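You operate a simulated robot arm through the tools that you are given. There is no shell and no other tool. Be economical: measure what you need, move in short steps, check, and stop when the job is done.

The job below is to be done with a simulated robot arm. You get a single attempt, and the scene is never put back.

## Task
Wipe the rust off the fat blue banded tube and oil a strip along its top.
Fine: wipe with the white cloth; oil with the blue cloth, pressed on the oily felt tray; put both back. A coat counts when it lies all over at full strength: go over it till it gets no stronger. What is to be rubbed or washed off counts as gone when no trace of it is left.

The check looks at the end state, three seconds after you hand in, the way a careful person would. Anything else that was tipped, shoved, dropped, spilled or broken makes it a failure. Flat cloth is picked up by pressing the open fingertips on it (5 to 10 N) and closing them slowly along it; thin cloth reads only 2 to 8 mm in the jaws.

## Robot
A 7-joint arm with a two-finger parallel gripper, fixed in place. Base frame: the origin is at the foot of the arm, x ahead of it, y to its left, z up. Lengths are in mm, angles in degrees, forces in N, time in s.
With the tool pointing down near the work surface it reaches from about 340 to 780 mm from the base axis. Its first joint turns from -166.0 to 166.0 degrees. Payload 3.91 kg.
The TCP is the grasp point between the finger pads, 30 mm short of the fingertips. In the tool frame z runs along the fingers and y along their closing line. Largest opening 110 mm; finger width 20, thickness 10; the body of the gripper, 48 by 112 mm, starts 55 mm behind the TCP.
Orientation is that of the tool frame in the base frame, as a unit quaternion [x, y, z, w]. With the fingers straight down and closing along the base's y, the tool's x points along the base's -x, its y along +y and its z along -z.

## Interface
- The arm moves only by the tool jog_arm. Its argument "deltas" is a list of rows, each a list of 7 numbers: the gripper command, from -1 (shut) to 1 (fully open), values between in proportion, then the shift along the tool's x, y, z in units of 500 mm (1.0 is 500 mm), then the turn, a rotation vector about the tool's x, y, z in units of 45 degrees (1.0 is 45 degrees). In form: [[hand, dx, dy, dz, rx, ry, rz], ...]. A call has 1 to 20 rows; each row is the pose to reach, as a shift and turn from the pose commanded when the call began, along the tool's axes at that moment. A call with a number of a shift or a turn outside -1 to 1 is refused whole. Each row takes 0.2 s and may step no farther than 50 mm and 8.6 degrees from the row before; otherwise, or with a gripper value out of range, the whole call is refused. A pose out of reach is approached as far as the arm can. The call stops where the force on the tool passes 40 N (or 10 N more than at its start, if that is more) or the arm is blocked; 0.2 s more then pass. Each finger travels about 153 mm/s and halts on what it meets, pressing with about 31 N; the grip force reading is that of the motor and also rises with nothing between the fingers. The clock runs only during rows and for 0.2 s after the last one: add rows that repeat a pose to give the fingers time. The reply holds the time, the measured pose of the TCP, the force on the tool along the base axes, the opening and the grip force, in the units named above and with some noise, with the torque about the TCP (base axes, N m) and any sound that the robot's microphone picked up.
- Cameras (640 x 400 px; columns grow to the right, rows downward): "scene" is fixed at [50.7, 500.8, 1702.3]; the picture's right is [0.17, -0.99, 0.00], its down [-0.91, -0.16, -0.38] and it looks along [0.37, 0.06, -0.93] (base axes); focal length 375 px, centre (320, 200). "wrist" rides on the gripper at [77, 7, -115] in the tool frame; the picture's right is [-0.09, 1.00, 0.00], its down [-0.80, -0.07, -0.59] and it looks along [-0.59, -0.05, 0.80] (tool axes); focal length 270 px, centre (320, 200). There is no depth. A picture from a camera that has moved, and an enlarged one, comes with that camera's place and axes in the base frame and with its lens.
- camera(camera): a new picture of that camera. It takes no simulated time.
- move_column(by): slides the trunk up (or, below 0, down) by that many mm; the arm rides with it, the base frame stays. It gives what a move gives, with no picture.
- close_up(camera, box): a new picture of the part [left, top, right, bottom] of that camera's present view, enlarged. It takes no simulated time.
- close_job(): hands the job in; it is judged then, once.

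Work in short steps. Places have to be worked out from the pictures, the camera data and where the tool is seen: move nearer, look again, correct. Check each grasp and each placing, and mend what went wrong. You have 120 turns and 76 pictures in all, those below and enlarged ones among them. Open the gripper and draw the arm clear of the work before you hand the job in, unless the task says otherwise; then end with one line.

The tools are called by a JSON object that holds its "method" and its "body". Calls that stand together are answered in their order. jog_arm: Moves the arm, as the interface text tells. Its arguments: {"type":"object","properties":{"deltas":{"type":"array","items":{"type":"array","items":{"type":"number"}}}},"required":["deltas"]} The other tools are called the same way: move_column (by) slides the trunk up or down; camera (camera) takes a picture; close_up (camera, box) takes an enlarged picture of a part of a camera's view; close_job () hands the job in.

At the start:

```text
t: 0.0
ee_pos: [373.3, 390.4, 1216.7]
ee_rot: [0.0, 1.0, 0.0, 0.0]
wrist_force: [0.3, -1.0, 0.4]
wrist_torque: [-0.03, -0.02, -0.01]
finger_gap: 110.1
finger_force: 0.1
trunk travel left (down, up): [-575.0, 35.0]
```

scene: 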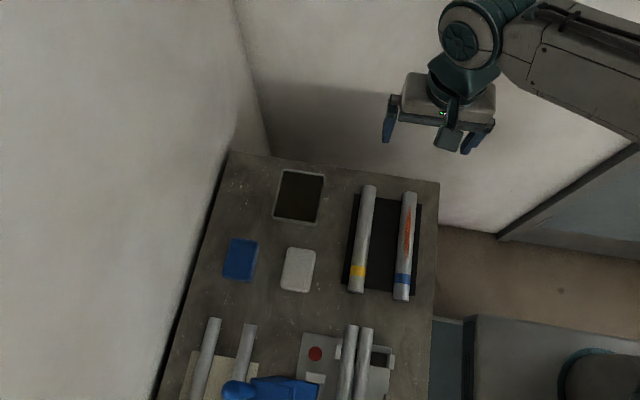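
wrist: 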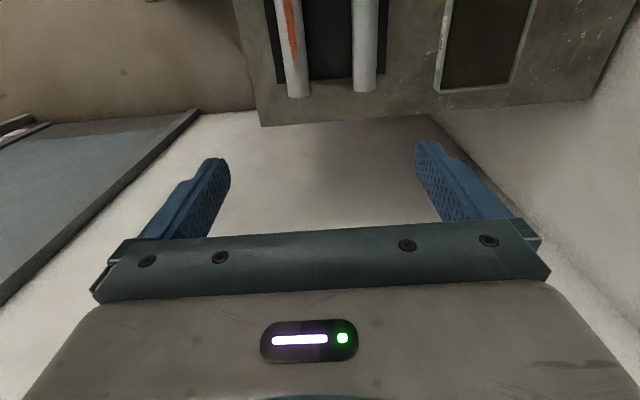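

The start pictures show the table with two banded tubes on a dark mat, two cloths, and a felt tray. I take enlarged views first to identify everything.

{"method": "close_up", "body": {"camera": "scene", "box": [200, 150, 460, 312]}}

{"method": "close_up", "body": {"camera": "scene", "box": [150, 270, 440, 400]}}

```text
2.46 times, centred on (330, 231) of scene
camera zoom: at [50.7, 500.8, 1702.3], right [0.17, -0.99, 0.0], down [-0.91, -0.16, -0.38], along [0.37, 0.06, -0.93], focal length 924 px, centre (295, 124)
```

zoom: 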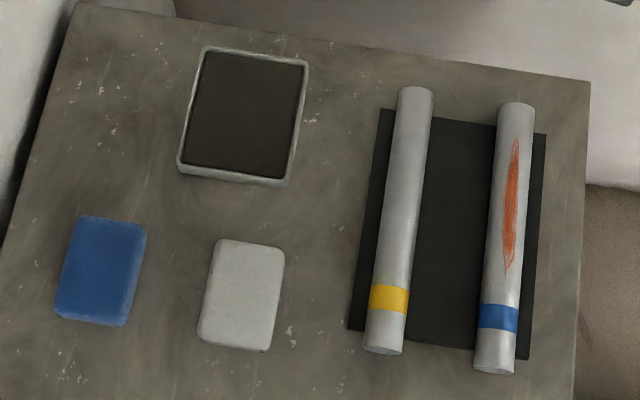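

```text
2.21 times, centred on (295, 335) of scene
camera zoom: at [50.7, 500.8, 1702.3], right [0.17, -0.99, 0.0], down [-0.91, -0.16, -0.38], along [0.37, 0.06, -0.93], focal length 828 px, centre (375, -98)
```

zoom: 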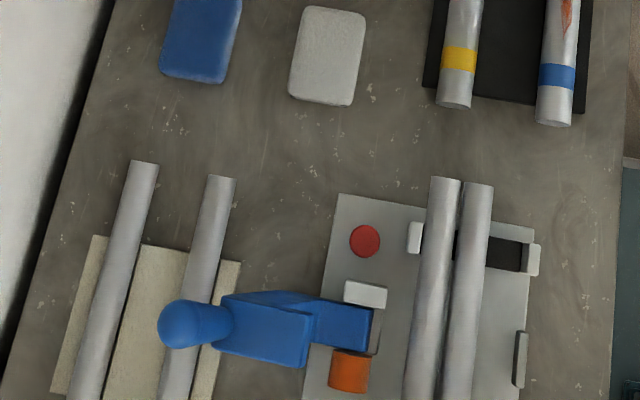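

The geometry puts the table at about z≈960. The tubes lie along x (173–388), blue one at y≈363; white cloth ≈(193,567), blue cloth ≈(195,687), tray ≈(350,595). I move above the white cloth, staying high.

{"method": "jog_arm", "body": {"deltas": [[1, 0.06, 0.059, 0.03, 0, 0, 0], [1, 0.12, 0.118, 0.06, 0, 0, 0], [1, 0.18, 0.177, 0.09, 0, 0, 0], [1, 0.24, 0.236, 0.12, 0, 0, 0], [1, 0.3, 0.295, 0.15, 0, 0, 0], [1, 0.36, 0.354, 0.18, 0, 0, 0], [1, 0.36, 0.354, 0.18, 0, 0, 0]]}}

{"method": "camera", "body": {"camera": "wrist"}}

{"method": "camera", "body": {"camera": "scene"}}

```text
t: 1.6
ee_pos: [192.6, 567.3, 1128.4]
ee_rot: [0.001, 1.0, 0.0, 0.0]
wrist_force: [-0.5, -0.5, -0.3]
wrist_torque: [-0.04, 0.0, 0.0]
finger_gap: 109.9
finger_force: 0.0
trunk travel left (down, up): [-575.0, 35.0]
```

```text
71 pictures are left
camera wrist: at [116.0, 573.8, 1243.0], right [0.09, 1.0, 0.0], down [0.8, -0.07, 0.59], along [0.59, -0.05, -0.8], focal length 270 px, centre (320, 200)
```

wrist: 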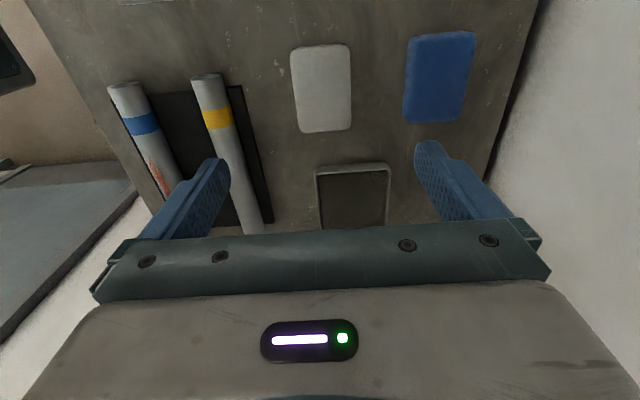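

```text
70 pictures are left
```

scene: 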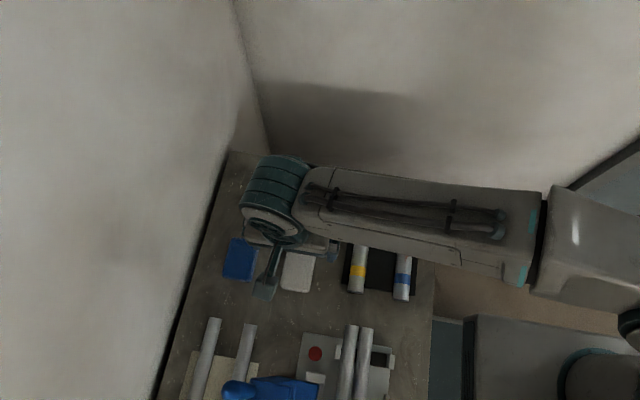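

Cloth and tray positions agree with z_table ≈935–950; white cloth centre ≈(194,568). I set the opening to about 40 mm and descend to just above the cloth.

{"method": "jog_arm", "body": {"deltas": [[-0.27, 0, 0, 0.08, 0, 0, 0], [-0.27, 0, 0, 0.16, 0, 0, 0], [-0.27, 0, 0, 0.23, 0, 0, 0], [-0.27, 0, 0, 0.27, 0, 0, 0], [-0.27, 0, 0, 0.27, 0, 0, 0]]}}

{"method": "camera", "body": {"camera": "wrist"}}

```text
t: 2.8
ee_pos: [193.2, 566.7, 991.6]
ee_rot: [0.0, 1.0, -0.001, 0.001]
wrist_force: [-0.3, 0.1, -0.8]
wrist_torque: [-0.02, -0.05, 0.04]
finger_gap: 40.4
finger_force: 0.1
trunk travel left (down, up): [-575.0, 35.0]
```

```text
69 pictures are left
camera wrist: at [116.0, 572.5, 1106.6], right [0.09, 1.0, 0.0], down [0.8, -0.07, 0.59], along [0.59, -0.05, -0.8], focal length 270 px, centre (320, 200)
```

wrist: 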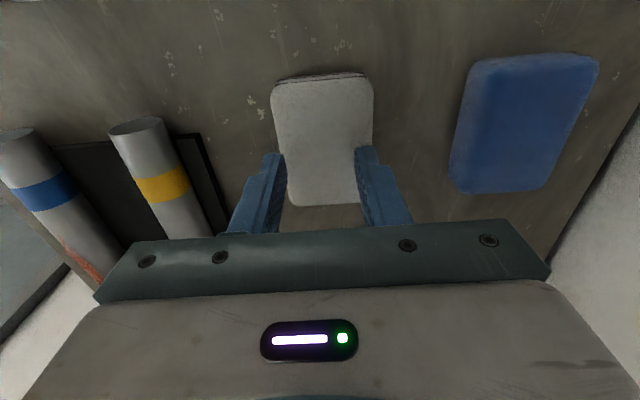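

The cloth is centred under the fingers (centre ≈(198,568)). I shift +4 mm in x and go down in small steps to feel contact.

{"method": "jog_arm", "body": {"deltas": [[-0.27, -0.008, 0, 0.008, 0, 0, 0], [-0.27, -0.008, 0, 0.016, 0, 0, 0], [-0.27, -0.008, 0, 0.02, 0, 0, 0], [-0.27, -0.008, 0, 0.02, 0, 0, 0]]}}

```text
t: 3.8
ee_pos: [197.5, 566.3, 983.7]
ee_rot: [0.001, 1.0, 0.002, 0.0]
wrist_force: [0.9, -1.4, 21.3]
wrist_torque: [-0.19, -0.03, -0.04]
finger_gap: 40.0
finger_force: 0.0
trunk travel left (down, up): [-575.0, 35.0]
```

Contact occurs at tips z≈954 with 21 N, too much. I back up 1.5 mm.

{"method": "jog_arm", "body": {"deltas": [[-0.27, 0, 0, -0.003, 0, 0, 0], [-0.27, 0, 0, -0.003, 0, 0, 0]]}}

```text
t: 4.4
ee_pos: [196.5, 567.7, 984.5]
ee_rot: [0.001, 1.0, 0.001, 0.0]
wrist_force: [1.4, 1.3, 15.3]
wrist_torque: [0.05, -0.05, -0.05]
finger_gap: 40.0
finger_force: 0.0
trunk travel left (down, up): [-575.0, 35.0]
```

I back up 1.8 mm more to get about 8 N, then close slowly over 10 rows.

{"method": "jog_arm", "body": {"deltas": [[-0.27, 0, 0, -0.0036, 0, 0, 0], [-0.27, 0, 0, -0.0036, 0, 0, 0]]}}

```text
t: 5.0
ee_pos: [196.8, 566.8, 983.7]
ee_rot: [0.0, 1.0, -0.001, 0.0]
wrist_force: [-0.1, 1.7, 3.6]
wrist_torque: [0.1, -0.08, -0.08]
finger_gap: 40.4
finger_force: 0.3
trunk travel left (down, up): [-575.0, 35.0]
```

Now 3.6 N; I press 0.8 mm deeper and close slowly.

{"method": "jog_arm", "body": {"deltas": [[-0.27, 0, 0, 0.0016, 0, 0, 0], [-0.3, 0, 0, 0.0016, 0, 0, 0], [-0.36, 0, 0, 0.0016, 0, 0, 0], [-0.42, 0, 0, 0.0016, 0, 0, 0], [-0.48, 0, 0, 0.0016, 0, 0, 0], [-0.54, 0, 0, 0.0016, 0, 0, 0], [-0.6, 0, 0, 0.0016, 0, 0, 0], [-0.66, 0, 0, 0.0016, 0, 0, 0], [-0.72, 0, 0, 0.0016, 0, 0, 0], [-0.78, 0, 0, 0.0016, 0, 0, 0], [-0.84, 0, 0, 0.0016, 0, 0, 0], [-0.9, 0, 0, 0.0016, 0, 0, 0], [-0.96, 0, 0, 0.0016, 0, 0, 0], [-1, 0, 0, 0.0016, 0, 0, 0], [-1, 0, 0, 0.0016, 0, 0, 0], [-1, 0, 0, 0.0016, 0, 0, 0]]}}

{"method": "camera", "body": {"camera": "wrist"}}

```text
t: 8.4
ee_pos: [196.9, 567.2, 983.4]
ee_rot: [0.0, 1.0, 0.0, -0.001]
wrist_force: [-0.8, -0.4, 0.6]
wrist_torque: [0.03, 0.0, 0.02]
finger_gap: 0.0
finger_force: 30.7
trunk travel left (down, up): [-575.0, 35.0]
```

```text
68 pictures are left
camera wrist: at [120.1, 573.7, 1099.4], right [0.09, 1.0, 0.0], down [0.8, -0.07, 0.59], along [0.59, -0.05, -0.8], focal length 270 px, centre (320, 200)
```

wrist: 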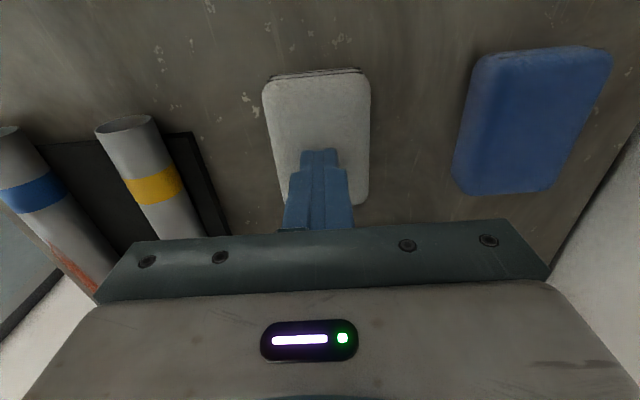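

The fingers slid over without pinching (gap 0). I reopen and press more firmly before closing.

{"method": "jog_arm", "body": {"deltas": [[-0.27, 0, 0, 0, 0, 0, 0], [-0.27, 0, 0, 0, 0, 0, 0], [-0.27, 0, 0, 0.001, 0, 0, 0], [-0.27, 0, 0, 0.002, 0, 0, 0], [-0.27, 0, 0, 0.002, 0, 0, 0], [-0.27, 0, 0, 0.002, 0, 0, 0]]}}

```text
t: 9.8
ee_pos: [198.1, 567.3, 984.6]
ee_rot: [0.001, 1.0, 0.001, 0.0]
wrist_force: [-0.4, -1.0, 8.3]
wrist_torque: [-0.07, -0.02, 0.02]
finger_gap: 40.1
finger_force: 0.1
trunk travel left (down, up): [-575.0, 35.0]
```

Force is now 8.3 N. I close partway slowly and check the force.

{"method": "jog_arm", "body": {"deltas": [[-0.3, 0, 0, 0, 0, 0, 0], [-0.33, 0, 0, 0, 0, 0, 0], [-0.36, 0, 0, 0, 0, 0, 0], [-0.39, 0, 0, 0, 0, 0, 0], [-0.42, 0, 0, 0, 0, 0, 0], [-0.45, 0, 0, 0, 0, 0, 0], [-0.48, 0, 0, 0, 0, 0, 0], [-0.51, 0, 0, 0, 0, 0, 0], [-0.54, 0, 0, 0, 0, 0, 0], [-0.57, 0, 0, 0, 0, 0, 0], [-0.6, 0, 0, 0, 0, 0, 0]]}}

{"method": "camera", "body": {"camera": "wrist"}}

```text
t: 12.2
ee_pos: [196.3, 566.2, 983.1]
ee_rot: [0.0, 1.0, 0.001, 0.0]
wrist_force: [0.6, -3.6, 12.9]
wrist_torque: [-0.23, -0.02, 0.01]
finger_gap: 25.9
finger_force: 4.0
trunk travel left (down, up): [-575.0, 35.0]
```

```text
67 pictures are left
camera wrist: at [119.5, 572.8, 1099.0], right [0.09, 1.0, 0.0], down [0.8, -0.07, 0.59], along [0.59, -0.05, -0.8], focal length 270 px, centre (320, 200)
```

wrist: 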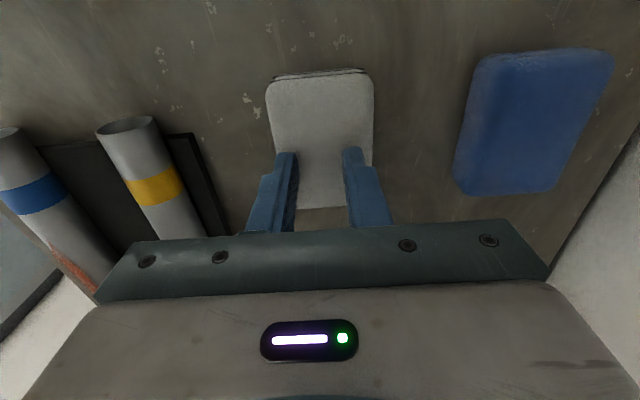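

The fingers now meet resistance, so the cloth is being gathered. I keep closing.

{"method": "jog_arm", "body": {"deltas": [[-0.64, 0, 0, 0, 0, 0, 0], [-0.68, 0, 0, 0, 0, 0, 0], [-0.72, 0, 0, 0, 0, 0, 0], [-0.76, 0, 0, 0, 0, 0, 0], [-0.8, 0, 0, 0, 0, 0, 0], [-0.84, 0, 0, 0, 0, 0, 0], [-0.88, 0, 0, 0, 0, 0, 0], [-0.92, 0, 0, 0, 0, 0, 0], [-0.96, 0, 0, 0, 0, 0, 0], [-1, 0, 0, 0, 0, 0, 0], [-1, 0, 0, 0, 0, 0, 0]]}}

{"method": "camera", "body": {"camera": "wrist"}}

```text
t: 14.6
ee_pos: [197.9, 567.2, 983.6]
ee_rot: [0.0, 1.0, 0.001, 0.0]
wrist_force: [0.6, -1.5, 12.6]
wrist_torque: [0.01, -0.03, 0.01]
finger_gap: 0.0
finger_force: 30.9
trunk travel left (down, up): [-575.0, 35.0]
```

```text
66 pictures are left
camera wrist: at [119.6, 573.4, 1098.9], right [0.09, 1.0, 0.0], down [0.8, -0.07, 0.59], along [0.59, -0.05, -0.8], focal length 270 px, centre (320, 200)
```

wrist: 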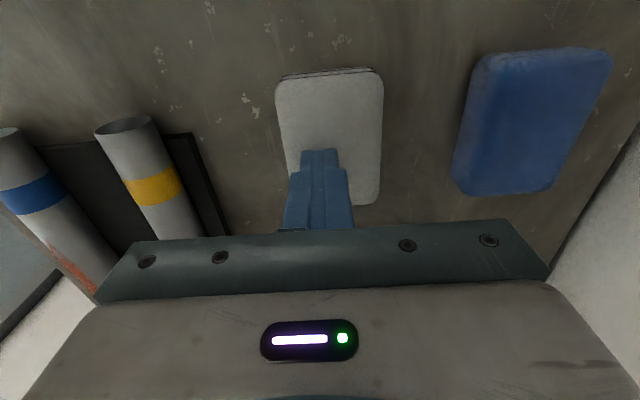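

It slipped again and the cloth shifted ~8 mm in +y. I measure the bare table height beside it to learn the cloth's thickness.

{"method": "jog_arm", "body": {"deltas": [[-1, 0, 0, -0.05, 0, 0, 0], [-1, 0, 0.06, -0.06, 0, 0, 0], [-1, 0, 0.124, -0.05, 0, 0, 0], [-1, 0, 0.124, -0.01, 0, 0, 0], [-1, 0, 0.124, 0.0, 0, 0, 0], [-1, 0, 0.124, 0.006, 0, 0, 0], [-1, 0, 0.124, 0.006, 0, 0, 0]]}}

{"method": "camera", "body": {"camera": "wrist"}}

```text
t: 16.2
ee_pos: [198.7, 629.7, 979.6]
ee_rot: [0.001, 1.0, 0.0, 0.0]
wrist_force: [-0.5, -0.6, -0.3]
wrist_torque: [0.02, 0.03, 0.0]
finger_gap: 0.2
finger_force: 30.6
trunk travel left (down, up): [-575.0, 35.0]
```

```text
65 pictures are left
camera wrist: at [120.7, 636.0, 1095.2], right [0.09, 1.0, 0.0], down [0.8, -0.07, 0.59], along [0.59, -0.05, -0.8], focal length 270 px, centre (320, 200)
```

wrist: 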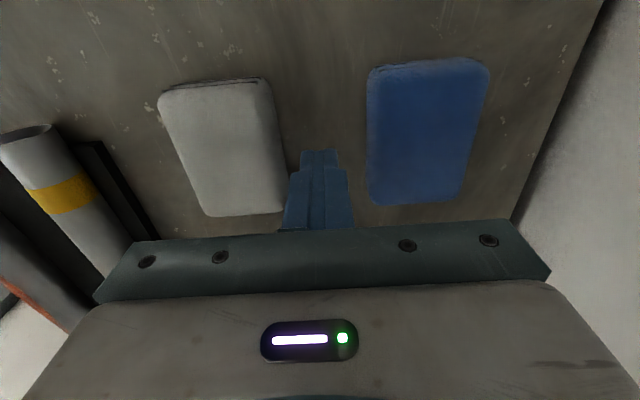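

Tips at ~950 touch nothing yet, and the cloth shows a visible side wall. I go down further.

{"method": "jog_arm", "body": {"deltas": [[-1, 0, 0, 0.005, 0, 0, 0], [-1, 0, 0, 0.01, 0, 0, 0], [-1, 0, 0, 0.012, 0, 0, 0], [-1, 0, 0, 0.012, 0, 0, 0]]}}

```text
t: 17.2
ee_pos: [197.7, 628.6, 974.1]
ee_rot: [-0.001, 1.0, 0.0, 0.0]
wrist_force: [-0.3, 0.1, -0.4]
wrist_torque: [0.01, 0.0, 0.02]
finger_gap: 0.0
finger_force: 30.9
trunk travel left (down, up): [-575.0, 35.0]
```

No contact at tips 944. I continue down.

{"method": "jog_arm", "body": {"deltas": [[-1, 0, 0, 0.004, 0, 0, 0], [-1, 0, 0, 0.008, 0, 0, 0], [-1, 0, 0, 0.012, 0, 0, 0], [-1, 0, 0, 0.012, 0, 0, 0]]}}

```text
t: 18.2
ee_pos: [197.9, 628.8, 967.3]
ee_rot: [0.0, 1.0, 0.0, 0.0]
wrist_force: [-0.1, 0.6, -1.0]
wrist_torque: [-0.05, -0.01, 0.0]
finger_gap: 0.2
finger_force: 31.4
trunk travel left (down, up): [-575.0, 35.0]
```

Still free at tips 937. Continuing down.

{"method": "jog_arm", "body": {"deltas": [[-1, 0, 0, 0.004, 0, 0, 0], [-1, 0, 0, 0.008, 0, 0, 0], [-1, 0, 0, 0.012, 0, 0, 0], [-1, 0, 0, 0.012, 0, 0, 0]]}}

{"method": "camera", "body": {"camera": "wrist"}}

```text
t: 19.2
ee_pos: [196.6, 629.6, 961.7]
ee_rot: [0.0, 1.0, 0.0, 0.0]
wrist_force: [0.1, -0.2, -0.2]
wrist_torque: [-0.01, 0.01, 0.02]
finger_gap: 0.0
finger_force: 30.9
trunk travel left (down, up): [-575.0, 35.0]
```

```text
64 pictures are left
camera wrist: at [119.2, 636.3, 1077.1], right [0.09, 1.0, 0.0], down [0.8, -0.07, 0.59], along [0.59, -0.05, -0.8], focal length 270 px, centre (320, 200)
```

wrist: 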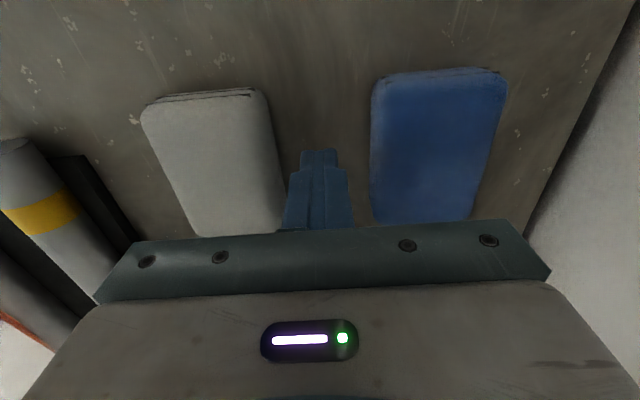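

The cloth is a thick folded pad (>20 mm), so a side grip makes sense. I find the table first.

{"method": "jog_arm", "body": {"deltas": [[-1, 0, 0, 0.004, 0, 0, 0], [-1, 0, 0, 0.008, 0, 0, 0], [-1, 0, 0, 0.012, 0, 0, 0], [-1, 0, 0, 0.012, 0, 0, 0]]}}

```text
t: 20.2
ee_pos: [197.1, 629.6, 955.7]
ee_rot: [0.0, 1.0, 0.0, 0.0]
wrist_force: [-0.8, -0.2, -0.1]
wrist_torque: [0.0, -0.03, -0.01]
finger_gap: 0.0
finger_force: 30.6
trunk travel left (down, up): [-575.0, 35.0]
```

Still free at tips 926; continuing.

{"method": "jog_arm", "body": {"deltas": [[-1, 0, 0, 0.004, 0, 0, 0], [-1, 0, 0, 0.008, 0, 0, 0], [-1, 0, 0, 0.012, 0, 0, 0], [-1, 0, 0, 0.016, 0, 0, 0], [-1, 0, 0, 0.016, 0, 0, 0]]}}

```text
t: 21.4
ee_pos: [197.3, 629.3, 949.5]
ee_rot: [0.0, 1.0, 0.001, 0.0]
wrist_force: [1.0, 0.6, 9.8]
wrist_torque: [-0.03, 0.03, -0.01]
finger_gap: 0.0
finger_force: 31.2
trunk travel left (down, up): [-575.0, 35.0]
```

Table top is at z≈920; the white pad is about 33 mm thick, 55–60 mm wide and centred at y≈578. I rise, centre over it with 85 mm opening, and check.

{"method": "jog_arm", "body": {"deltas": [[-1, 0, 0, -0.06, 0, 0, 0], [-1, 0, 0, -0.13, 0, 0, 0], [0.54, 0, -0.05, -0.13, 0, 0, 0], [0.54, 0, -0.103, -0.13, 0, 0, 0], [0.54, 0, -0.103, -0.13, 0, 0, 0], [0.54, 0, -0.103, -0.13, 0, 0, 0]]}}

{"method": "camera", "body": {"camera": "wrist"}}

```text
t: 22.8
ee_pos: [199.4, 577.7, 1012.4]
ee_rot: [0.0, 1.0, 0.0, 0.0]
wrist_force: [-0.4, 0.9, -0.1]
wrist_torque: [0.01, 0.0, -0.04]
finger_gap: 84.5
finger_force: 0.0
trunk travel left (down, up): [-575.0, 35.0]
```

```text
63 pictures are left
camera wrist: at [122.1, 584.4, 1128.6], right [0.09, 1.0, 0.0], down [0.8, -0.07, 0.59], along [0.59, -0.05, -0.8], focal length 270 px, centre (320, 200)
```

wrist: 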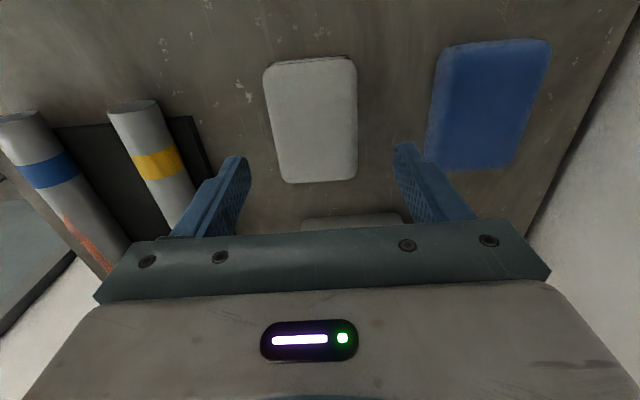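

The pad is centred at about (192,573). I shift 4 mm in −y, 5 mm in −x, and descend to tips ≈937.

{"method": "jog_arm", "body": {"deltas": [[0.54, 0.01, -0.008, 0.02, 0, 0, 0], [0.54, 0.01, -0.008, 0.06, 0, 0, 0], [0.54, 0.01, -0.008, 0.09, 0, 0, 0], [0.54, 0.01, -0.008, 0.09, 0, 0, 0]]}}

{"method": "camera", "body": {"camera": "wrist"}}

```text
t: 23.8
ee_pos: [194.5, 573.7, 968.9]
ee_rot: [0.0, 1.0, 0.0, 0.0]
wrist_force: [-0.2, 0.4, 0.0]
wrist_torque: [-0.01, 0.01, 0.0]
finger_gap: 84.6
finger_force: 0.1
trunk travel left (down, up): [-575.0, 35.0]
```

```text
62 pictures are left
camera wrist: at [116.0, 581.4, 1082.6], right [0.09, 1.0, 0.0], down [0.8, -0.07, 0.59], along [0.59, -0.05, -0.8], focal length 270 px, centre (320, 200)
```

wrist: 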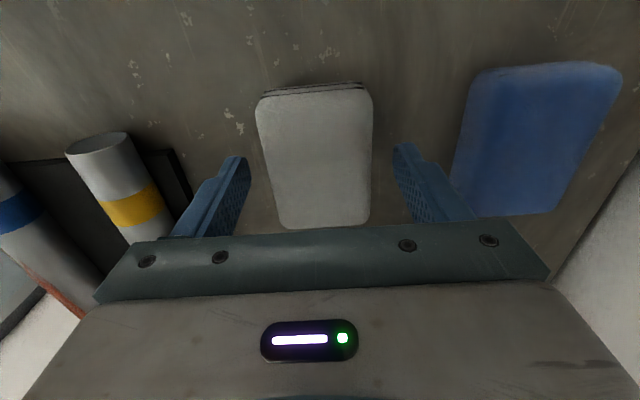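

The fingers straddle the pad. I lower 7 mm more and close slowly.

{"method": "jog_arm", "body": {"deltas": [[0.54, 0, 0, 0.008, 0, 0, 0], [0.54, 0, 0, 0.014, 0, 0, 0], [0.4, 0, 0, 0.014, 0, 0, 0], [0.3, 0, 0, 0.014, 0, 0, 0], [0.22, 0, 0, 0.014, 0, 0, 0], [0.16, 0, 0, 0.014, 0, 0, 0], [0.1, 0, 0, 0.014, 0, 0, 0], [0.04, 0, 0, 0.014, 0, 0, 0], [-0.02, 0, 0, 0.014, 0, 0, 0], [-0.08, 0, 0, 0.014, 0, 0, 0], [-0.14, 0, 0, 0.014, 0, 0, 0]]}}

{"method": "camera", "body": {"camera": "wrist"}}

```text
t: 26.2
ee_pos: [192.9, 574.2, 961.4]
ee_rot: [0.0, 1.0, 0.001, 0.0]
wrist_force: [0.3, -0.1, 0.9]
wrist_torque: [0.01, -0.01, 0.01]
finger_gap: 58.8
finger_force: 31.1
trunk travel left (down, up): [-575.0, 35.0]
```

```text
61 pictures are left
camera wrist: at [115.4, 581.3, 1076.0], right [0.09, 1.0, 0.0], down [0.8, -0.07, 0.59], along [0.59, -0.05, -0.8], focal length 270 px, centre (320, 200)
```

wrist: 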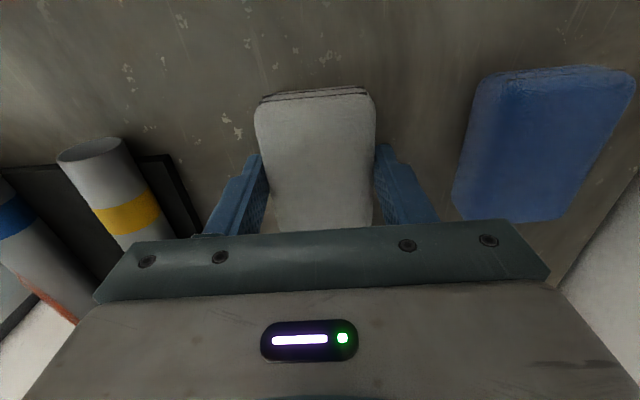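

Firm side grip at 58.8 mm. I lift and check that the pad comes along.

{"method": "jog_arm", "body": {"deltas": [[-0.3, 0, 0, -0.02, 0, 0, 0], [-0.3, 0, 0, -0.08, 0, 0, 0], [-0.3, 0, 0, -0.16, 0, 0, 0], [-0.3, 0, 0, -0.2, 0, 0, 0]]}}

{"method": "camera", "body": {"camera": "wrist"}}

```text
t: 27.2
ee_pos: [192.6, 573.8, 1061.3]
ee_rot: [0.0, 1.0, 0.0, 0.0]
wrist_force: [0.0, 0.4, -0.3]
wrist_torque: [-0.01, -0.01, 0.03]
finger_gap: 38.2
finger_force: 0.1
trunk travel left (down, up): [-575.0, 35.0]
```

```text
60 pictures are left
camera wrist: at [115.2, 580.9, 1176.9], right [0.09, 1.0, 0.0], down [0.8, -0.07, 0.59], along [0.59, -0.05, -0.8], focal length 270 px, centre (320, 200)
```

wrist: 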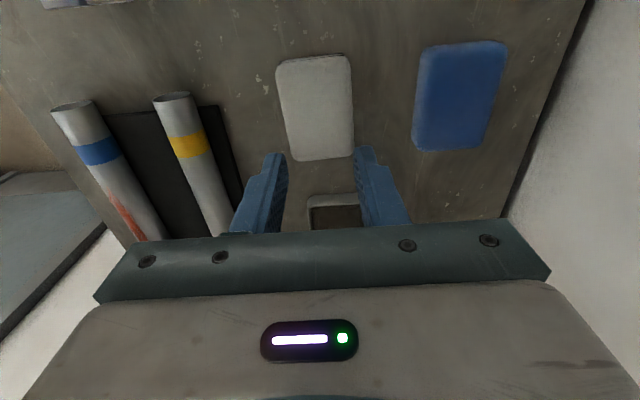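

The pad slipped out and stayed in place. I take a closer look at its form.

{"method": "close_up", "body": {"camera": "wrist", "box": [250, 30, 520, 199]}}

```text
2.37 times, centred on (385, 114) of wrist
camera zoom: at [115.2, 580.9, 1176.9], right [0.09, 1.0, 0.0], down [0.8, -0.07, 0.59], along [0.59, -0.05, -0.8], focal length 640 px, centre (166, 402)
```

zoom: 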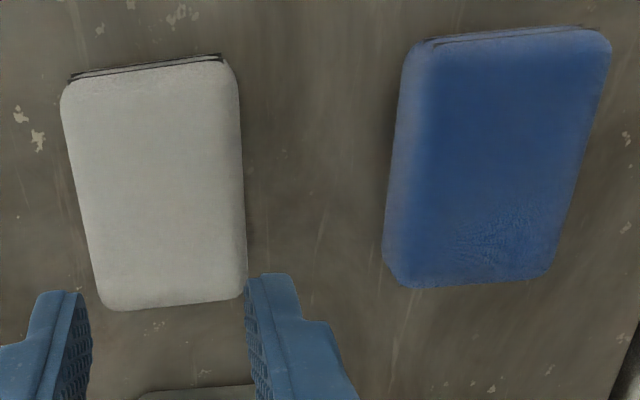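

It is a thick folded pad. I retry deeper (tips ~4 mm above the table) with the hand commanded fully shut, then a small lift to test.

{"method": "jog_arm", "body": {"deltas": [[0.54, 0, 0, 0, 0, 0, 0], [0.54, 0, 0, 0.05, 0, 0, 0], [0.54, 0, 0, 0.12, 0, 0, 0], [0.54, 0, 0, 0.18, 0, 0, 0], [0.54, 0, 0, 0.214, 0, 0, 0], [0.54, 0, 0, 0.214, 0, 0, 0], [0.3, 0, 0, 0.214, 0, 0, 0], [0.2, 0, 0, 0.214, 0, 0, 0], [0.1, 0, 0, 0.214, 0, 0, 0], [0, 0, 0, 0.214, 0, 0, 0], [-0.2, 0, 0, 0.214, 0, 0, 0], [-0.5, 0, 0, 0.214, 0, 0, 0], [-1, 0, 0, 0.214, 0, 0, 0], [-1, 0, 0, 0.214, 0, 0, 0]]}}

{"method": "jog_arm", "body": {"deltas": [[-1, 0, 0, -0.004, 0, 0, 0], [-1, 0, 0, -0.008, 0, 0, 0], [-1, 0, 0, -0.01, 0, 0, 0]]}}

{"method": "camera", "body": {"camera": "wrist"}}

```text
t: 30.2
ee_pos: [192.4, 574.9, 954.2]
ee_rot: [0.0, 1.0, 0.0, 0.0]
wrist_force: [0.4, 0.2, 0.8]
wrist_torque: [-0.05, 0.02, 0.01]
finger_gap: 59.4
finger_force: 31.2
trunk travel left (down, up): [-575.0, 35.0]
```

```text
t: 31.0
ee_pos: [191.9, 574.1, 958.9]
ee_rot: [0.001, 1.0, 0.0, -0.001]
wrist_force: [0.3, -0.5, -0.6]
wrist_torque: [0.02, -0.01, -0.04]
finger_gap: 59.6
finger_force: 31.7
trunk travel left (down, up): [-575.0, 35.0]
```

```text
58 pictures are left
camera wrist: at [114.9, 581.3, 1074.0], right [0.09, 1.0, 0.0], down [0.8, -0.07, 0.59], along [0.59, -0.05, -0.8], focal length 270 px, centre (320, 200)
```

wrist: 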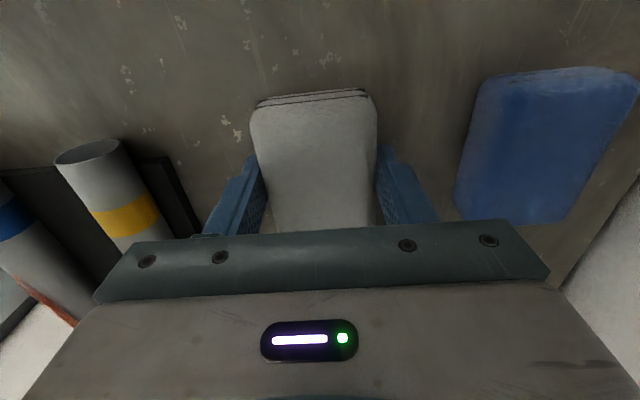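

The gap still reads 59.6. I lift 20 mm more gently and look.

{"method": "jog_arm", "body": {"deltas": [[-1, 0, 0, -0.01, 0, 0, 0], [-1, 0, 0, -0.02, 0, 0, 0], [-1, 0, 0, -0.03, 0, 0, 0], [-1, 0, 0, -0.04, 0, 0, 0], [-1, 0, 0, -0.04, 0, 0, 0]]}}

{"method": "camera", "body": {"camera": "wrist"}}

```text
t: 32.2
ee_pos: [191.9, 575.1, 980.4]
ee_rot: [0.001, 1.0, -0.001, 0.0]
wrist_force: [0.9, 0.3, -0.6]
wrist_torque: [-0.02, 0.0, -0.03]
finger_gap: 59.3
finger_force: 31.4
trunk travel left (down, up): [-575.0, 35.0]
```

```text
57 pictures are left
camera wrist: at [114.8, 580.7, 1094.3], right [0.09, 1.0, 0.0], down [0.8, -0.07, 0.59], along [0.59, -0.05, -0.8], focal length 270 px, centre (320, 200)
```

wrist: 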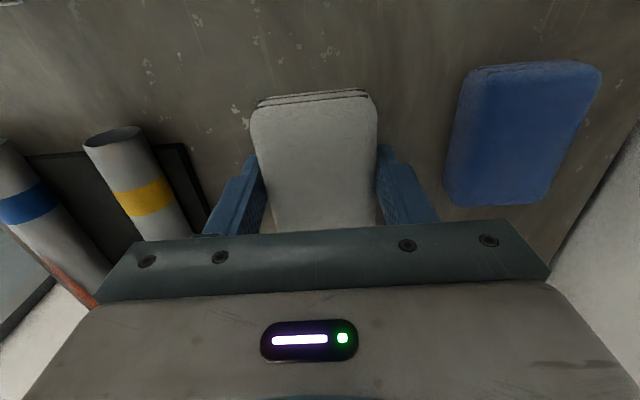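

The pad is held (bottom about 34 mm below the TCP). I lift it and move to a vantage on the −y side of the tube to inspect the rust.

{"method": "jog_arm", "body": {"deltas": [[-1, 0, 0, -0.06, 0, 0, 0], [-1, 0, 0, -0.13, 0, 0, 0], [-1, -0.02, -0.07, -0.19, 0, 0, 0], [-1, -0.05, -0.15, -0.2, 0, 0, 0], [-1, -0.08, -0.23, -0.2, 0, 0, 0], [-1, -0.11, -0.31, -0.2, 0, 0, 0], [-1, -0.14, -0.39, -0.2, 0, 0, 0], [-1, -0.17, -0.47, -0.2, 0, 0, 0], [-1, -0.19, -0.55, -0.2, 0, 0, 0], [-1, -0.196, -0.57, -0.2, 0, 0, 0]]}}

{"method": "camera", "body": {"camera": "wrist"}}

{"method": "camera", "body": {"camera": "scene"}}

```text
t: 34.4
ee_pos: [289.1, 288.7, 1079.5]
ee_rot: [0.001, 1.0, 0.0, 0.0]
wrist_force: [0.4, -0.2, 0.1]
wrist_torque: [-0.02, 0.01, 0.0]
finger_gap: 59.2
finger_force: 31.4
trunk travel left (down, up): [-575.0, 35.0]
```

```text
56 pictures are left
camera wrist: at [212.3, 295.2, 1195.0], right [0.09, 1.0, 0.0], down [0.8, -0.07, 0.59], along [0.59, -0.05, -0.8], focal length 270 px, centre (320, 200)
```

wrist: 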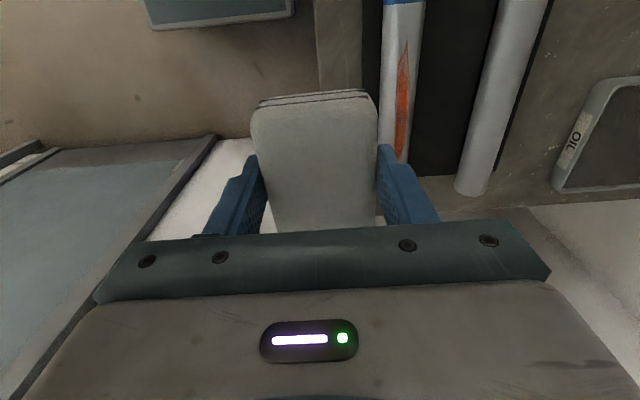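

```text
55 pictures are left
```

scene: 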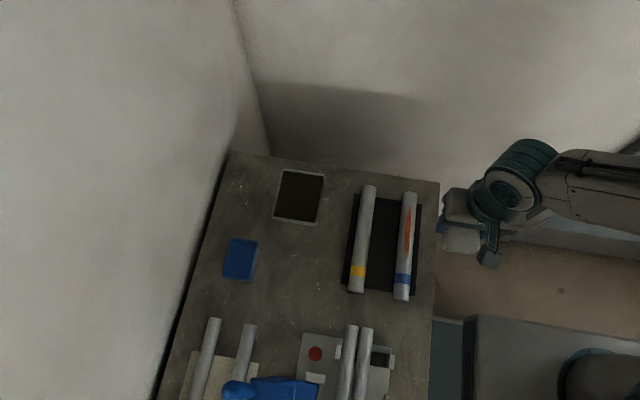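

I zoom in on the rusty tube.

{"method": "close_up", "body": {"camera": "wrist", "box": [340, 0, 580, 200]}}

{"method": "close_up", "body": {"camera": "scene", "box": [330, 170, 450, 310]}}

```text
2.00 times, centred on (460, 100) of wrist
camera zoom: at [212.3, 295.2, 1195.0], right [0.09, 1.0, 0.0], down [0.8, -0.07, 0.59], along [0.59, -0.05, -0.8], focal length 541 px, centre (40, 400)
```

zoom: 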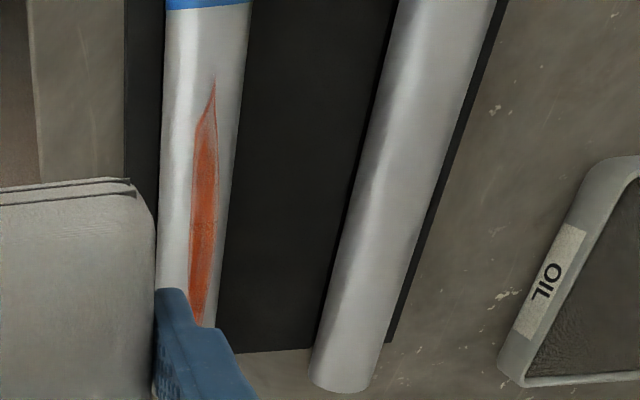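

```text
2.86 times, centred on (390, 240) of scene
camera zoom: at [50.7, 500.8, 1702.3], right [0.17, -0.99, 0.0], down [-0.91, -0.16, -0.38], along [0.37, 0.06, -0.93], focal length 1072 px, centre (120, 86)
```

zoom: 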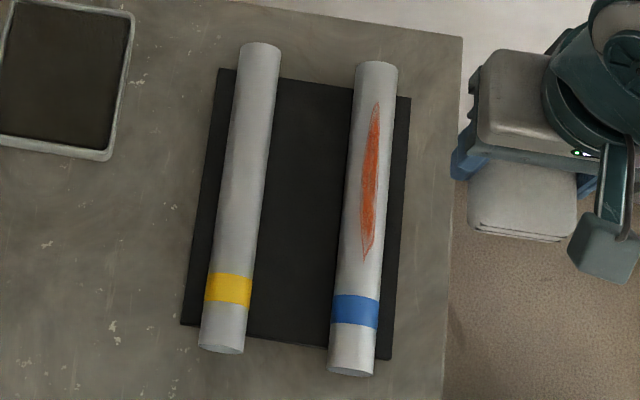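

The rust spans x≈248–366 centred on the tube's top; tube axis y≈359, top z≈955–970. I move above its middle and lower to 1020.

{"method": "jog_arm", "body": {"deltas": [[-1, -0.02, 0.08, 0, 0, 0, 0], [-1, -0.034, 0.14, 0.05, 0, 0, 0], [-1, -0.034, 0.14, 0.1, 0, 0, 0], [-1, -0.034, 0.14, 0.12, 0, 0, 0], [-1, -0.034, 0.14, 0.12, 0, 0, 0]]}}

{"method": "camera", "body": {"camera": "wrist"}}

{"method": "close_up", "body": {"camera": "scene", "box": [330, 170, 450, 310]}}

```text
t: 35.6
ee_pos: [307.7, 359.3, 1018.9]
ee_rot: [0.0, 1.0, -0.001, 0.0]
wrist_force: [-0.1, 0.7, -0.3]
wrist_torque: [0.0, -0.03, -0.03]
finger_gap: 59.3
finger_force: 31.2
trunk travel left (down, up): [-575.0, 35.0]
```

```text
52 pictures are left
camera wrist: at [229.7, 365.8, 1134.5], right [0.09, 1.0, 0.0], down [0.8, -0.07, 0.59], along [0.59, -0.05, -0.8], focal length 270 px, centre (320, 200)
```

wrist: 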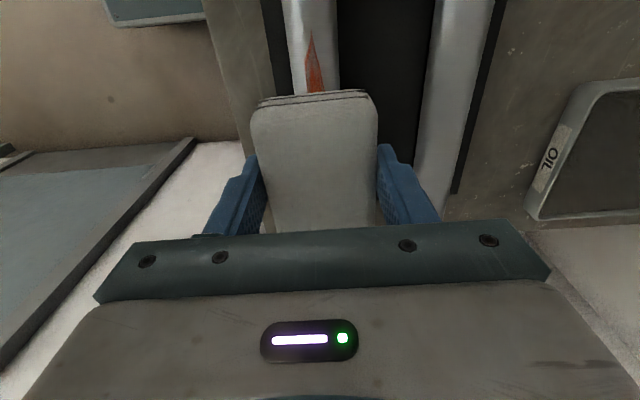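

```text
2.86 times, centred on (390, 240) of scene
camera zoom: at [50.7, 500.8, 1702.3], right [0.17, -0.99, 0.0], down [-0.91, -0.16, -0.38], along [0.37, 0.06, -0.93], focal length 1072 px, centre (120, 86)
```

zoom: 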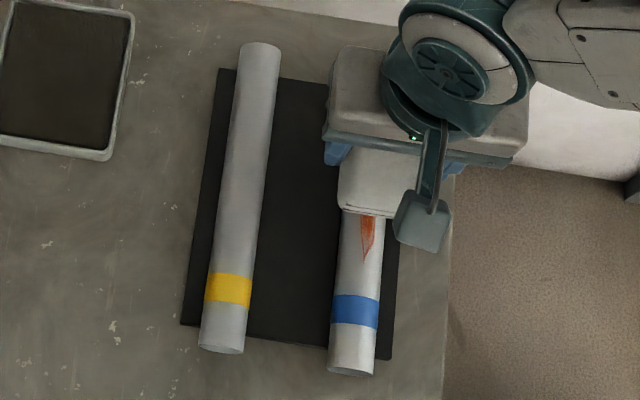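

Tube axis at y≈359 is confirmed, directly under the pad. I lower in small steps, feeling for contact.

{"method": "jog_arm", "body": {"deltas": [[-1, 0, 0, 0.01, 0, 0, 0], [-1, 0, 0, 0.02, 0, 0, 0], [-1, 0, 0, 0.024, 0, 0, 0], [-1, 0, 0, 0.028, 0, 0, 0]]}}

```text
t: 36.6
ee_pos: [307.1, 359.0, 1005.9]
ee_rot: [0.0, 1.0, 0.0, 0.0]
wrist_force: [0.2, -0.1, 0.3]
wrist_torque: [-0.01, -0.02, -0.02]
finger_gap: 59.2
finger_force: 31.3
trunk travel left (down, up): [-575.0, 35.0]
```

No contact with the pad bottom at ≈972. Continuing down.

{"method": "jog_arm", "body": {"deltas": [[-1, 0, 0, 0.004, 0, 0, 0], [-1, 0, 0, 0.008, 0, 0, 0], [-1, 0, 0, 0.012, 0, 0, 0], [-1, 0, 0, 0.012, 0, 0, 0]]}}

```text
t: 37.6
ee_pos: [306.3, 360.0, 998.0]
ee_rot: [0.0, 1.0, 0.001, 0.0]
wrist_force: [0.3, -0.5, 0.4]
wrist_torque: [0.02, 0.0, 0.02]
finger_gap: 59.1
finger_force: 31.0
trunk travel left (down, up): [-575.0, 35.0]
```

{"method": "jog_arm", "body": {"deltas": [[-1, 0, 0, 0.004, 0, 0, 0], [-1, 0, 0, 0.008, 0, 0, 0], [-1, 0, 0, 0.012, 0, 0, 0], [-1, 0, 0, 0.012, 0, 0, 0]]}}

```text
t: 38.6
ee_pos: [308.0, 360.1, 993.3]
ee_rot: [0.0, 1.0, -0.001, 0.001]
wrist_force: [-0.1, -0.4, -0.2]
wrist_torque: [0.02, 0.02, 0.02]
finger_gap: 59.3
finger_force: 31.6
trunk travel left (down, up): [-575.0, 35.0]
```

Still free at pad bottom ≈959. Continuing down in 2 mm steps.

{"method": "jog_arm", "body": {"deltas": [[-1, 0, 0, 0.004, 0, 0, 0], [-1, 0, 0, 0.008, 0, 0, 0], [-1, 0, 0, 0.008, 0, 0, 0]]}}

```text
t: 39.4
ee_pos: [308.3, 359.2, 990.3]
ee_rot: [0.0, 1.0, 0.0, 0.0]
wrist_force: [0.4, -0.2, 0.0]
wrist_torque: [0.03, -0.02, -0.01]
finger_gap: 59.0
finger_force: 31.1
trunk travel left (down, up): [-575.0, 35.0]
```

{"method": "jog_arm", "body": {"deltas": [[-1, 0, 0, 0.004, 0, 0, 0], [-1, 0, 0, 0.008, 0, 0, 0], [-1, 0, 0, 0.008, 0, 0, 0]]}}

```text
t: 40.2
ee_pos: [307.0, 360.0, 987.4]
ee_rot: [0.002, 1.0, 0.002, 0.001]
wrist_force: [1.6, -0.3, 24.0]
wrist_torque: [0.0, 0.24, 0.03]
finger_gap: 59.2
finger_force: 31.1
trunk travel left (down, up): [-575.0, 35.0]
```

Contact: 24 N at TCP 987. I ease off 1.5 mm.

{"method": "jog_arm", "body": {"deltas": [[-1, 0, 0, -0.003, 0, 0, 0], [-1, 0, 0, -0.003, 0, 0, 0]]}}

```text
t: 40.8
ee_pos: [306.4, 359.7, 987.7]
ee_rot: [0.0, 1.0, 0.001, 0.0]
wrist_force: [2.3, 2.1, 16.7]
wrist_torque: [0.09, -0.14, 0.01]
finger_gap: 59.3
finger_force: 31.2
trunk travel left (down, up): [-575.0, 35.0]
```

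I ease 1.4 mm more, to about 9 N, then make a gentle trial stroke of 20 mm each way.

{"method": "jog_arm", "body": {"deltas": [[-1, 0, 0, -0.0028, 0, 0, 0], [-1, 0.015, 0, -0.0028, 0, 0, 0], [-1, 0.03, 0, -0.0028, 0, 0, 0], [-1, 0.04, 0, -0.0028, 0, 0, 0], [-1, 0.02, 0, -0.0028, 0, 0, 0], [-1, 0, 0, -0.0028, 0, 0, 0], [-1, -0.02, 0, -0.0028, 0, 0, 0], [-1, -0.04, 0, -0.0028, 0, 0, 0], [-1, -0.02, 0, -0.0028, 0, 0, 0], [-1, 0, 0, -0.0028, 0, 0, 0]]}}

{"method": "close_up", "body": {"camera": "scene", "box": [330, 170, 450, 310]}}

```text
t: 43.0
ee_pos: [306.7, 361.1, 988.0]
ee_rot: [0.0, 1.0, 0.0, 0.0]
wrist_force: [1.1, 1.2, 0.1]
wrist_torque: [0.03, 0.02, -0.02]
finger_gap: 58.9
finger_force: 31.2
trunk travel left (down, up): [-575.0, 35.0]
```

```text
2.86 times, centred on (390, 240) of scene
camera zoom: at [50.7, 500.8, 1702.3], right [0.17, -0.99, 0.0], down [-0.91, -0.16, -0.38], along [0.37, 0.06, -0.93], focal length 1072 px, centre (120, 86)
```

zoom: 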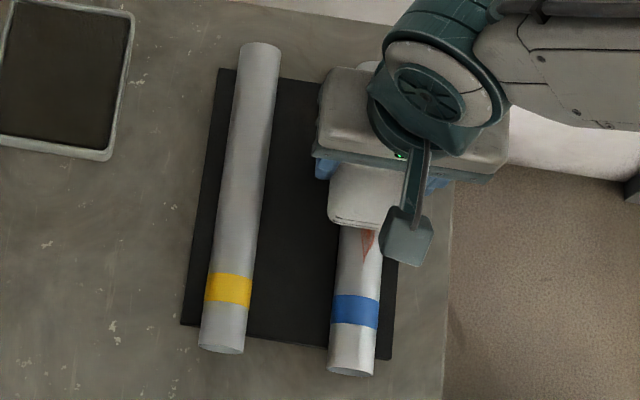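

The tube has not moved and the light rubbing started taking rust. I press 1 mm deeper and make full strokes along the rust.

{"method": "jog_arm", "body": {"deltas": [[-1, 0, 0, 0.002, 0, 0, 0], [-1, 0.03, 0, 0.002, 0, 0, 0], [-1, 0.06, 0, 0.002, 0, 0, 0], [-1, 0.085, 0, 0.002, 0, 0, 0], [-1, 0.06, 0, 0.002, 0, 0, 0], [-1, 0.03, 0, 0.002, 0, 0, 0], [-1, 0, 0, 0.002, 0, 0, 0], [-1, -0.03, 0, 0.002, 0, 0, 0], [-1, -0.06, 0, 0.002, 0, 0, 0], [-1, -0.085, 0, 0.002, 0, 0, 0], [-1, -0.06, 0, 0.002, 0, 0, 0], [-1, -0.03, 0, 0.002, 0, 0, 0], [-1, 0, 0, 0.002, 0, 0, 0], [-1, 0.03, 0, 0.002, 0, 0, 0], [-1, 0.06, 0, 0.002, 0, 0, 0], [-1, 0.085, 0, 0.002, 0, 0, 0], [-1, 0.06, 0, 0.002, 0, 0, 0], [-1, 0.03, 0, 0.002, 0, 0, 0], [-1, 0, 0, 0.002, 0, 0, 0]]}}

```text
t: 47.0
ee_pos: [304.6, 358.3, 987.2]
ee_rot: [0.0, 1.0, 0.0, 0.001]
wrist_force: [-2.1, 1.8, 7.5]
wrist_torque: [0.03, 0.14, 0.01]
finger_gap: 59.3
finger_force: 30.8
trunk travel left (down, up): [-575.0, 35.0]
```

Pressing force is 7.5 N, good. I make another set of strokes, then look.

{"method": "jog_arm", "body": {"deltas": [[-1, -0.03, 0, 0, 0, 0, 0], [-1, -0.06, 0, 0, 0, 0, 0], [-1, -0.085, 0, 0, 0, 0, 0], [-1, -0.06, 0, 0, 0, 0, 0], [-1, -0.03, 0, 0, 0, 0, 0], [-1, 0, 0, 0, 0, 0, 0], [-1, 0.03, 0, 0, 0, 0, 0], [-1, 0.06, 0, 0, 0, 0, 0], [-1, 0.085, 0, 0, 0, 0, 0], [-1, 0.06, 0, 0, 0, 0, 0], [-1, 0.03, 0, 0, 0, 0, 0], [-1, 0, 0, 0, 0, 0, 0], [-1, -0.03, 0, 0, 0, 0, 0], [-1, -0.06, 0, 0, 0, 0, 0], [-1, -0.085, 0, 0, 0, 0, 0], [-1, -0.06, 0, 0, 0, 0, 0], [-1, -0.03, 0, 0, 0, 0, 0], [-1, 0, 0, 0, 0, 0, 0]]}}

{"method": "jog_arm", "body": {"deltas": [[-1, 0, 0, -0.08, 0, 0, 0], [-1, 0, -0.08, -0.1, 0, 0, 0], [-1, 0, -0.16, -0.1, 0, 0, 0], [-1, 0, -0.2, -0.1, 0, 0, 0]]}}

{"method": "close_up", "body": {"camera": "scene", "box": [350, 170, 450, 310]}}

{"method": "close_up", "body": {"camera": "wrist", "box": [340, 0, 580, 200]}}

```text
t: 50.8
ee_pos: [307.3, 358.5, 987.8]
ee_rot: [0.001, 1.0, 0.0, 0.0]
wrist_force: [1.0, 0.5, -1.5]
wrist_torque: [-0.01, 0.01, 0.02]
finger_gap: 58.9
finger_force: 31.2
trunk travel left (down, up): [-575.0, 35.0]
```

```text
t: 51.8
ee_pos: [308.5, 257.2, 1037.1]
ee_rot: [0.0, 1.0, 0.0, 0.0]
wrist_force: [0.1, 0.2, -1.3]
wrist_torque: [0.0, 0.02, 0.0]
finger_gap: 59.0
finger_force: 31.1
trunk travel left (down, up): [-575.0, 35.0]
```

```text
2.86 times, centred on (400, 240) of scene
camera zoom: at [50.7, 500.8, 1702.3], right [0.17, -0.99, 0.0], down [-0.91, -0.16, -0.38], along [0.37, 0.06, -0.93], focal length 1072 px, centre (91, 86)
```

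zoom: 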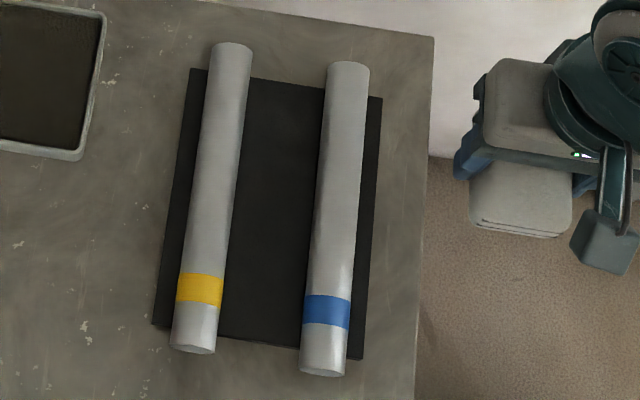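

```text
2.00 times, centred on (460, 100) of wrist
camera zoom: at [231.3, 263.2, 1152.2], right [0.09, 1.0, 0.0], down [0.8, -0.07, 0.59], along [0.59, -0.05, -0.8], focal length 541 px, centre (40, 400)
```

zoom: 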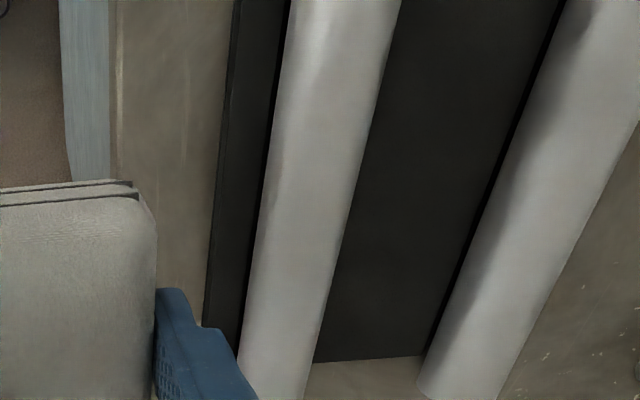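

The rust appears gone. I zoom tighter on the top from the scene camera for residual traces.

{"method": "close_up", "body": {"camera": "scene", "box": [386, 186, 426, 266]}}

{"method": "close_up", "body": {"camera": "wrist", "box": [430, 0, 550, 200]}}

```text
5.00 times, centred on (406, 226) of scene
camera zoom: at [50.7, 500.8, 1702.3], right [0.17, -0.99, 0.0], down [-0.91, -0.16, -0.38], along [0.37, 0.06, -0.93], focal length 1876 px, centre (-110, 70)
```

zoom: 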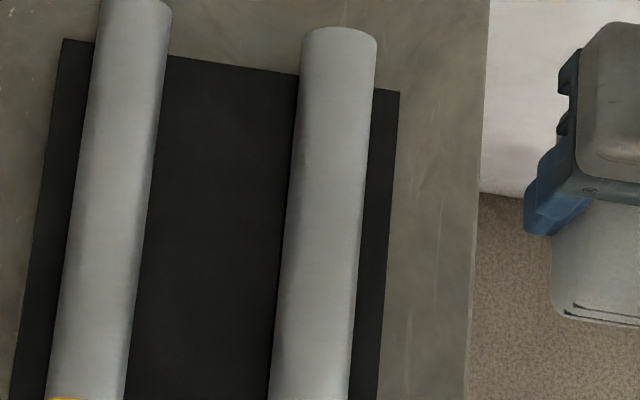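

```text
2.00 times, centred on (490, 100) of wrist
camera zoom: at [231.3, 263.2, 1152.2], right [0.09, 1.0, 0.0], down [0.8, -0.07, 0.59], along [0.59, -0.05, -0.8], focal length 541 px, centre (-20, 400)
```

zoom: 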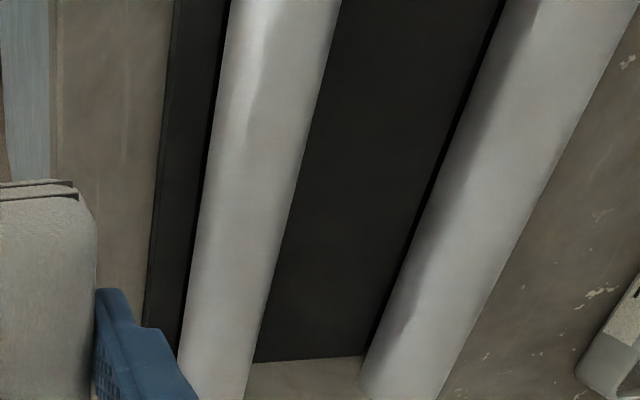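

There may be only a very faint warm tint left; to be safe I return for more strokes with slightly more pressure.

{"method": "jog_arm", "body": {"deltas": [[-1, 0, 0.08, 0, 0, 0, 0], [-1, 0, 0.16, 0, 0, 0, 0], [-1, 0, 0.2, 0.02, 0, 0, 0], [-1, 0, 0.2, 0.08, 0, 0, 0], [-1, 0, 0.2, 0.098, 0, 0, 0], [-1, 0, 0.2, 0.102, 0, 0, 0], [-1, 0, 0.2, 0.102, 0, 0, 0]]}}

{"method": "jog_arm", "body": {"deltas": [[-1, -0.03, 0, 0, 0, 0, 0], [-1, -0.06, 0, 0, 0, 0, 0], [-1, -0.085, 0, 0, 0, 0, 0], [-1, -0.06, 0, 0, 0, 0, 0], [-1, -0.03, 0, 0, 0, 0, 0], [-1, 0, 0, 0, 0, 0, 0], [-1, 0.03, 0, 0, 0, 0, 0], [-1, 0.06, 0, 0, 0, 0, 0], [-1, 0.085, 0, 0, 0, 0, 0], [-1, 0.06, 0, 0, 0, 0, 0], [-1, 0.03, 0, 0, 0, 0, 0], [-1, 0, 0, 0, 0, 0, 0]]}}

```text
t: 53.4
ee_pos: [305.7, 358.3, 987.6]
ee_rot: [0.001, 1.0, 0.002, 0.001]
wrist_force: [0.2, 0.6, 18.6]
wrist_torque: [0.07, 0.24, 0.01]
finger_gap: 59.1
finger_force: 31.5
trunk travel left (down, up): [-575.0, 35.0]
```

```text
t: 56.0
ee_pos: [305.8, 356.9, 987.3]
ee_rot: [0.001, 1.0, 0.0, 0.001]
wrist_force: [-4.8, -0.7, 16.8]
wrist_torque: [0.05, 0.23, 0.0]
finger_gap: 59.3
finger_force: 30.7
trunk travel left (down, up): [-575.0, 35.0]
```

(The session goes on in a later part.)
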